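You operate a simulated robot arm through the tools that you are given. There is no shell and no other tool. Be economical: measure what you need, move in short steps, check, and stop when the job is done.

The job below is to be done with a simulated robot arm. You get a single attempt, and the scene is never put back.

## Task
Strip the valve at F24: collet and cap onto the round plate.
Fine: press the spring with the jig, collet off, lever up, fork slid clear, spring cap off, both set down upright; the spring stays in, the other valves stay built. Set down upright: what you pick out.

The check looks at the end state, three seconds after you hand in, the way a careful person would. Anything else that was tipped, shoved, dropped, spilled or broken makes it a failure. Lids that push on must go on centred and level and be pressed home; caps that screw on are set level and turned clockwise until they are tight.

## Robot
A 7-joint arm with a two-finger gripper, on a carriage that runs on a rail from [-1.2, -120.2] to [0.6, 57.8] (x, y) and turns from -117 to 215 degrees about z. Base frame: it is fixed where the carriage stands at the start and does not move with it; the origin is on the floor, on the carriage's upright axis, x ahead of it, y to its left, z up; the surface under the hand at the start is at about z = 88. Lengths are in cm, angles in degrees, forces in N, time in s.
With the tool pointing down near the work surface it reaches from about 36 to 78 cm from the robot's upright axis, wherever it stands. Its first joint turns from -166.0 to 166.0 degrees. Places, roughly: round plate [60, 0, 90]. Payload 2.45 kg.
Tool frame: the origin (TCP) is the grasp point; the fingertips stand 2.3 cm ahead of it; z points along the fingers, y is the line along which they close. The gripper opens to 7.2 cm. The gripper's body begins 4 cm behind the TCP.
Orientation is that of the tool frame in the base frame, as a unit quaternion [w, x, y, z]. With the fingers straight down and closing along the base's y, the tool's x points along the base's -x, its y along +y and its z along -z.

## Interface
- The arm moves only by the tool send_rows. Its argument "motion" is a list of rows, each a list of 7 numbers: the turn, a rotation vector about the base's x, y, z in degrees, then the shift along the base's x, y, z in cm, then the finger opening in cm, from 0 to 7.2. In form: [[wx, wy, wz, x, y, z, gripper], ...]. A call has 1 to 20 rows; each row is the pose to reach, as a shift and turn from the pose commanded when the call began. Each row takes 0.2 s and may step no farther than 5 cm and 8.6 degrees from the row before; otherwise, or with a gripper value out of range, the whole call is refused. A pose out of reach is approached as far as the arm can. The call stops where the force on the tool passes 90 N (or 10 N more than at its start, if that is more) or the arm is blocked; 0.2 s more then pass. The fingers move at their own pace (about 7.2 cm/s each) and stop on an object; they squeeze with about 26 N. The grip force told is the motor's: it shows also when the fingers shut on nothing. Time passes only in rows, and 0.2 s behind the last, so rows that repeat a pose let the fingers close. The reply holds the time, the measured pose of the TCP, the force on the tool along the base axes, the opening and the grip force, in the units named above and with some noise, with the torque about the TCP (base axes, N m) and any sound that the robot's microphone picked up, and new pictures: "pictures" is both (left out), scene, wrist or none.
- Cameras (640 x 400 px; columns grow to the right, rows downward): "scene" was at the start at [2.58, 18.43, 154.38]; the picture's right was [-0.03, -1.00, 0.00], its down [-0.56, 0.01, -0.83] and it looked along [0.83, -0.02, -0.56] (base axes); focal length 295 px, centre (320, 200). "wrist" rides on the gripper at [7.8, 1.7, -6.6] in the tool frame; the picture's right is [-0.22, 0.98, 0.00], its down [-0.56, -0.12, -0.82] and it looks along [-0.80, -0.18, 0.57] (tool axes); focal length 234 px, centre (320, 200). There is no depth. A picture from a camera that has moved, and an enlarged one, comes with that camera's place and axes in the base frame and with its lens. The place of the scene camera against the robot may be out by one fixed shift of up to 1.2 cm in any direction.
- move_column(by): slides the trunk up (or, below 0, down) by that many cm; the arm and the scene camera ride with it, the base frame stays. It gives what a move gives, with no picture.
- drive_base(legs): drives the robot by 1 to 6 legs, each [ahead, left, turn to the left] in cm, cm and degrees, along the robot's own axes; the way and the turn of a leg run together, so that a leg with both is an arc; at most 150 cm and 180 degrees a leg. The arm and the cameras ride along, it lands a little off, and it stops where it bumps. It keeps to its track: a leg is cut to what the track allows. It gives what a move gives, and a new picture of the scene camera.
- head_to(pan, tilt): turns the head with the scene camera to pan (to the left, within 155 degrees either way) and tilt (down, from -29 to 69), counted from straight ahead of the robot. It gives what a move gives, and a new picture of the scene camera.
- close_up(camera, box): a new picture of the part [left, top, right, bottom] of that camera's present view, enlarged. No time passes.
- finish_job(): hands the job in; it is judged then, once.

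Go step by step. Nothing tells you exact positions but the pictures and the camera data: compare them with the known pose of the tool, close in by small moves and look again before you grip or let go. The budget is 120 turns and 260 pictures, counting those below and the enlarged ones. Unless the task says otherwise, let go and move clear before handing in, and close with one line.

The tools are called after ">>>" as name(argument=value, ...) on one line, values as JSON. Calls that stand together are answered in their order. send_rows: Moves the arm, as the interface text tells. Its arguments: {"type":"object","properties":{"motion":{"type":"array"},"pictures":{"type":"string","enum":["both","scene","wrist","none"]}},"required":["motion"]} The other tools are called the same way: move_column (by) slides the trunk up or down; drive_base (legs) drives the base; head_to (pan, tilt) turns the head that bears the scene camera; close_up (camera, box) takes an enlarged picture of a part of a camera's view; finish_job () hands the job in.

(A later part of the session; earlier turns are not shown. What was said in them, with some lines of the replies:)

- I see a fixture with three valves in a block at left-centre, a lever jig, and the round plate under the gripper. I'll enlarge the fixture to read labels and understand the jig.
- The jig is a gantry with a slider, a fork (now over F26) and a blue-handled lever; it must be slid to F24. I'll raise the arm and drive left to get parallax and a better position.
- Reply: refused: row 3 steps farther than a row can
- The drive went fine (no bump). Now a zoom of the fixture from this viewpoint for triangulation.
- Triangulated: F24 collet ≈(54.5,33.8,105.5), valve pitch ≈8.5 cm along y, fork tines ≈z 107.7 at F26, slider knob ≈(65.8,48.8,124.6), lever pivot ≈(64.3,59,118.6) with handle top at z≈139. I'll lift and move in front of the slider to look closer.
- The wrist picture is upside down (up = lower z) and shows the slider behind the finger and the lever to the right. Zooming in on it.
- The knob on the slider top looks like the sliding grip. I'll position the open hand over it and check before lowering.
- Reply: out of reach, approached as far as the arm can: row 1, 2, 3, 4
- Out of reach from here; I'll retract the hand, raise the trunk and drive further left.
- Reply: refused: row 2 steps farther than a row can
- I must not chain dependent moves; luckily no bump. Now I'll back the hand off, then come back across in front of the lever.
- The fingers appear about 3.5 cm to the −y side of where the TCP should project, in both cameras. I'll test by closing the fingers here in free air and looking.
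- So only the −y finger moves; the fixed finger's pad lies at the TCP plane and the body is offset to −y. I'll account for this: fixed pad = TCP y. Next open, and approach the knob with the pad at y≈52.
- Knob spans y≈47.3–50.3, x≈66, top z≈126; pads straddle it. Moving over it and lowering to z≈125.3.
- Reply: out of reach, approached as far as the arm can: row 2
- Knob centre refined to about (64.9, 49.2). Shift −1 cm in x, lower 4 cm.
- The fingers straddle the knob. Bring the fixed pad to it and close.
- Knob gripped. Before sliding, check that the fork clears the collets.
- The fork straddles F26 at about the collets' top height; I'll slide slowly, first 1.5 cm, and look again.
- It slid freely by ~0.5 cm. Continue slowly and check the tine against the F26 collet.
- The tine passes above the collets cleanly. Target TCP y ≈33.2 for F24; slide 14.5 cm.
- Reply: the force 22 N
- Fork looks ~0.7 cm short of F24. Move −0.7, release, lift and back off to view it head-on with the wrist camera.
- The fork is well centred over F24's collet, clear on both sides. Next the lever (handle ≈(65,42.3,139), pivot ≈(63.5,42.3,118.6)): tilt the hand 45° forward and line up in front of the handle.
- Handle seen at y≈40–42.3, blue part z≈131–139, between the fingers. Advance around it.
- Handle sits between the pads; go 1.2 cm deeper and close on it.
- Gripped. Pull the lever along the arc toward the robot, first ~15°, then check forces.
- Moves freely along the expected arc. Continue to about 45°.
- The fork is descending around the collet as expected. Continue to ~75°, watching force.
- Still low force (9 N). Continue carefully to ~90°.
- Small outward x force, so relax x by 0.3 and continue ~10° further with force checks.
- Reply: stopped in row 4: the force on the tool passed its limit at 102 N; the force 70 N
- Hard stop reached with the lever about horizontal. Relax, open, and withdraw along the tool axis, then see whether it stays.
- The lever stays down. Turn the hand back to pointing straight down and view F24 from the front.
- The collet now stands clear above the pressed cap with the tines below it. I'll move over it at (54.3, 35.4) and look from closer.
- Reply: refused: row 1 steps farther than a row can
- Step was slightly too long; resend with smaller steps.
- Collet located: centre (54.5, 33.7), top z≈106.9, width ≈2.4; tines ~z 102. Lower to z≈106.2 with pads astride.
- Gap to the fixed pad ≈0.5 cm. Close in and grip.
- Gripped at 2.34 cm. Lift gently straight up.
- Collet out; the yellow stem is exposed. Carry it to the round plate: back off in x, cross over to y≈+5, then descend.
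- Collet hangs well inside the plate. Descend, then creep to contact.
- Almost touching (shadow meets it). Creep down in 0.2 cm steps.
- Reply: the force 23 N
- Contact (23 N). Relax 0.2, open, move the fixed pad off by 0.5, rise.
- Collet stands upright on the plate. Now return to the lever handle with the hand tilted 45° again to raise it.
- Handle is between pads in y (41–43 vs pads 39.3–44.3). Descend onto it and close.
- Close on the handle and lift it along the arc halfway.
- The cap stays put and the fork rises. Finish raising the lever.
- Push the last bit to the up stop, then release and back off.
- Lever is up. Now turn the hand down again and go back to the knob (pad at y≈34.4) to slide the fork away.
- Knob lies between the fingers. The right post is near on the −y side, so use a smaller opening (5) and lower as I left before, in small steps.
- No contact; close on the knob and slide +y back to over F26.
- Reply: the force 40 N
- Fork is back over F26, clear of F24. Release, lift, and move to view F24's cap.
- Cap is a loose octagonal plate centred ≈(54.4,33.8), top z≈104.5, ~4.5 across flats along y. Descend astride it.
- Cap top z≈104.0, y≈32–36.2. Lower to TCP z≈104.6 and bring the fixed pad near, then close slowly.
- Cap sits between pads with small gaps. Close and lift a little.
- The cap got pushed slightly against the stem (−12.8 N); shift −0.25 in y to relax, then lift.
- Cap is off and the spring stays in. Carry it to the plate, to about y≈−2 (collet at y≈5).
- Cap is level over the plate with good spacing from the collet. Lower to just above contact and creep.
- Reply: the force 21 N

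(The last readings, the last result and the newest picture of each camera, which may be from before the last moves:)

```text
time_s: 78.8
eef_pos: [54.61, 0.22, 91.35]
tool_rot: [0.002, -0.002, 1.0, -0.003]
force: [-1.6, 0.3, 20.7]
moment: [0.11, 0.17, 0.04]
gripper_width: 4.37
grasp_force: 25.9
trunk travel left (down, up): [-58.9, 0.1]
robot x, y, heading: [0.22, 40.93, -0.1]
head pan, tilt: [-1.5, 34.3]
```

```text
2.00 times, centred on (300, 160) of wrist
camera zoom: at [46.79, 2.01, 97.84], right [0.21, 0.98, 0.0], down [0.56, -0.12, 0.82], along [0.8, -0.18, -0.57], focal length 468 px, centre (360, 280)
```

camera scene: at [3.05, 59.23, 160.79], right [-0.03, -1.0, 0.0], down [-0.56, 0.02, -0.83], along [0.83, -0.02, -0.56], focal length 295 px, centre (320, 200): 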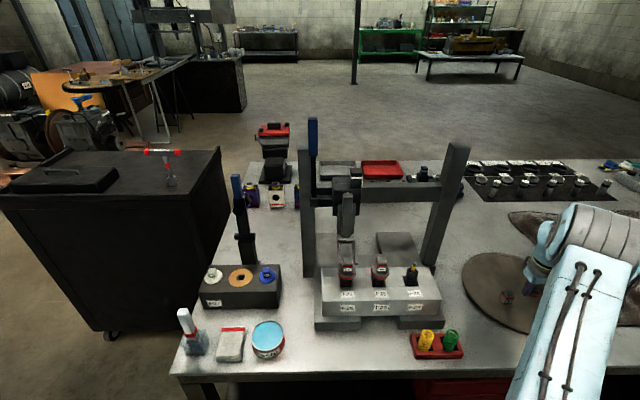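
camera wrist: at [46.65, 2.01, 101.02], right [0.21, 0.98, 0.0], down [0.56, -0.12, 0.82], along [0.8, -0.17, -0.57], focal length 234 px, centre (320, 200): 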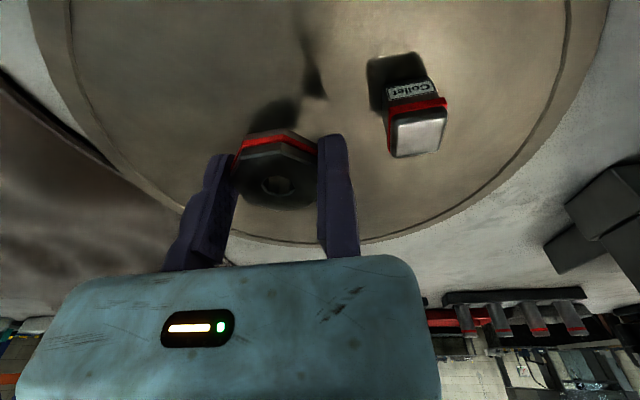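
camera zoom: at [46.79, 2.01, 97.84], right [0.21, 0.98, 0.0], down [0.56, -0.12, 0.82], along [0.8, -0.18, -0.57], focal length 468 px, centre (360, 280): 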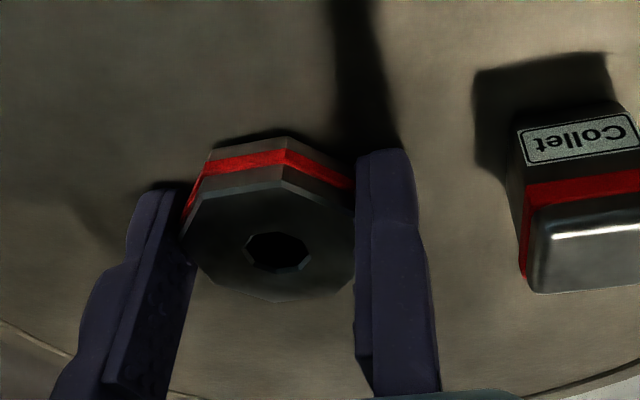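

Contact (21 N). Relax, open, shift the fixed pad off, and rise clear.

>>> send_rows(motion=[[0, 0, 0, 0, 0, 0.15, 3], [0, 0, 0, 0, 0, 0.15, 5], [0, 0, 0, 0, 0, 0.15, 5.5], [0, 0, 0, 0, 0.3, 0.15, 5.5], [0, 0, 0, 0, 0.6, 0.15, 5.5], [0, 0, 0, 0, 0.6, 2, 5.5], [0, 0, 0, 0, 0.6, 5, 5.5], [0, 0, 0, 0, 0.6, 9.5, 5.5], [0, 0, 0, 0, 0.6, 14, 5.5], [0, 0, 0, -4.5, 0.6, 16, 5.5], [0, 0, 0, -9, 0.6, 18, 5.5], [0, 0, 0, -12, 0.6, 20, 5.5]])

>>> close_up(camera="wrist", box=[200, 0, 400, 140])

>>> close_up(camera="scene", box=[300, 140, 540, 330])

```text
time_s: 81.5
eef_pos: [42.33, 0.87, 111.29]
tool_rot: [0.0, -0.002, 1.0, 0.0]
force: [0.7, 0.1, 0.4]
moment: [0.03, -0.01, -0.05]
gripper_width: 5.48
grasp_force: 0.0
trunk travel left (down, up): [-58.9, 0.1]
robot x, y, heading: [0.24, 40.92, -0.1]
head pan, tilt: [-1.5, 34.3]
camera scene: at [3.01, 59.27, 160.78], right [-0.03, -1.0, 0.0], down [-0.56, 0.02, -0.83], along [0.83, -0.02, -0.56], focal length 295 px, centre (320, 200)
camera wrist: at [34.6, 2.59, 117.79], right [0.21, 0.98, 0.0], down [0.56, -0.12, 0.82], along [0.8, -0.17, -0.57], focal length 234 px, centre (320, 200)
```

scene: 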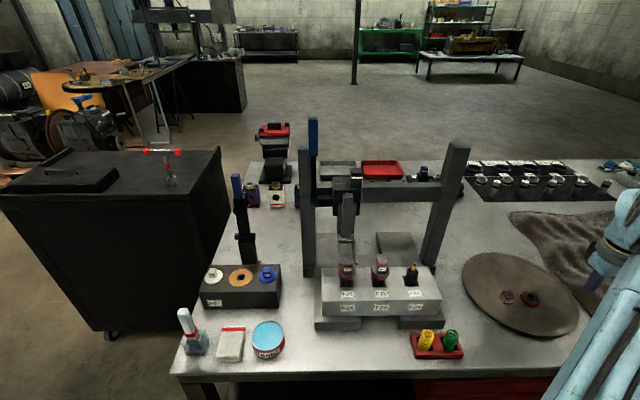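
wrist: 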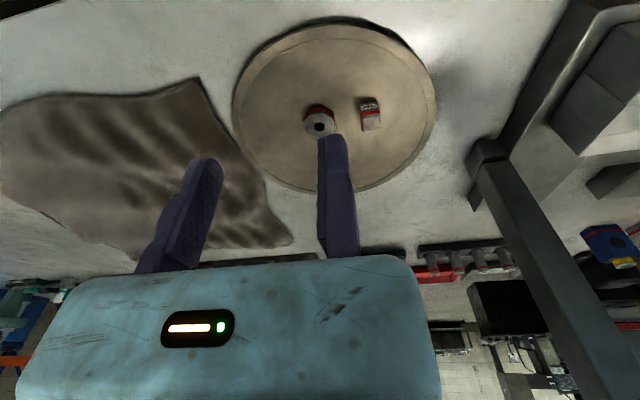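

```text
2.86 times, centred on (300, 70) of wrist
camera zoom: at [34.6, 2.59, 117.79], right [0.21, 0.98, 0.0], down [0.56, -0.12, 0.82], along [0.8, -0.17, -0.57], focal length 669 px, centre (377, 571)
```

zoom: 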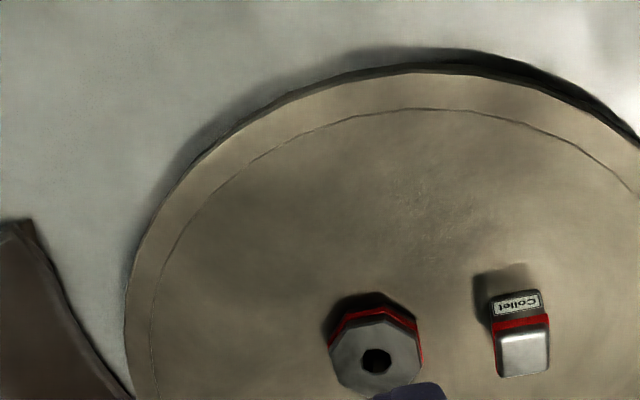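

```text
2.11 times, centred on (420, 235) of scene
camera zoom: at [3.01, 59.27, 160.78], right [-0.03, -1.0, 0.0], down [-0.56, 0.02, -0.83], along [0.83, -0.02, -0.56], focal length 620 px, centre (110, 126)
```

zoom: 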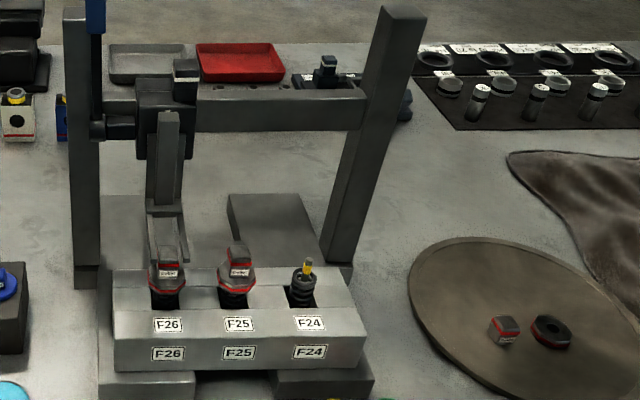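

Both parts stand upright on the plate, lever up, fork clear. One last look at F24's spring and the lever.

>>> close_up(camera="scene", box=[330, 220, 450, 310])

>>> close_up(camera="scene", box=[280, 100, 400, 200])

```text
4.44 times, centred on (390, 265) of scene
camera zoom: at [3.01, 59.27, 160.78], right [-0.03, -1.0, 0.0], down [-0.56, 0.02, -0.83], along [0.83, -0.02, -0.56], focal length 1310 px, centre (9, -89)
```

zoom: 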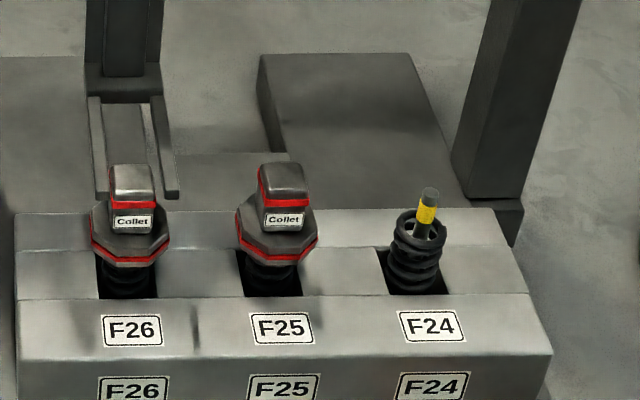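

```text
4.00 times, centred on (340, 150) of scene
camera zoom: at [3.01, 59.27, 160.78], right [-0.03, -1.0, 0.0], down [-0.56, 0.02, -0.83], along [0.83, -0.02, -0.56], focal length 1178 px, centre (240, 400)
```

zoom: 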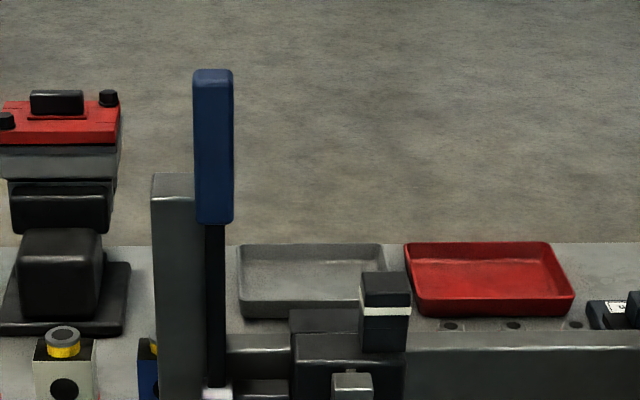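

The spring and stem are in place at F24, F25 and F26 are still built, the lever is up and the fork is clear, so I'm handing in.

>>> finish_job()

```text
The job is handed in.
```

The valve at F24 is stripped: its collet and spring cap stand upright on the round plate, the spring is still in, F25 and F26 are still built, and the jig is back over F26 with its lever up.
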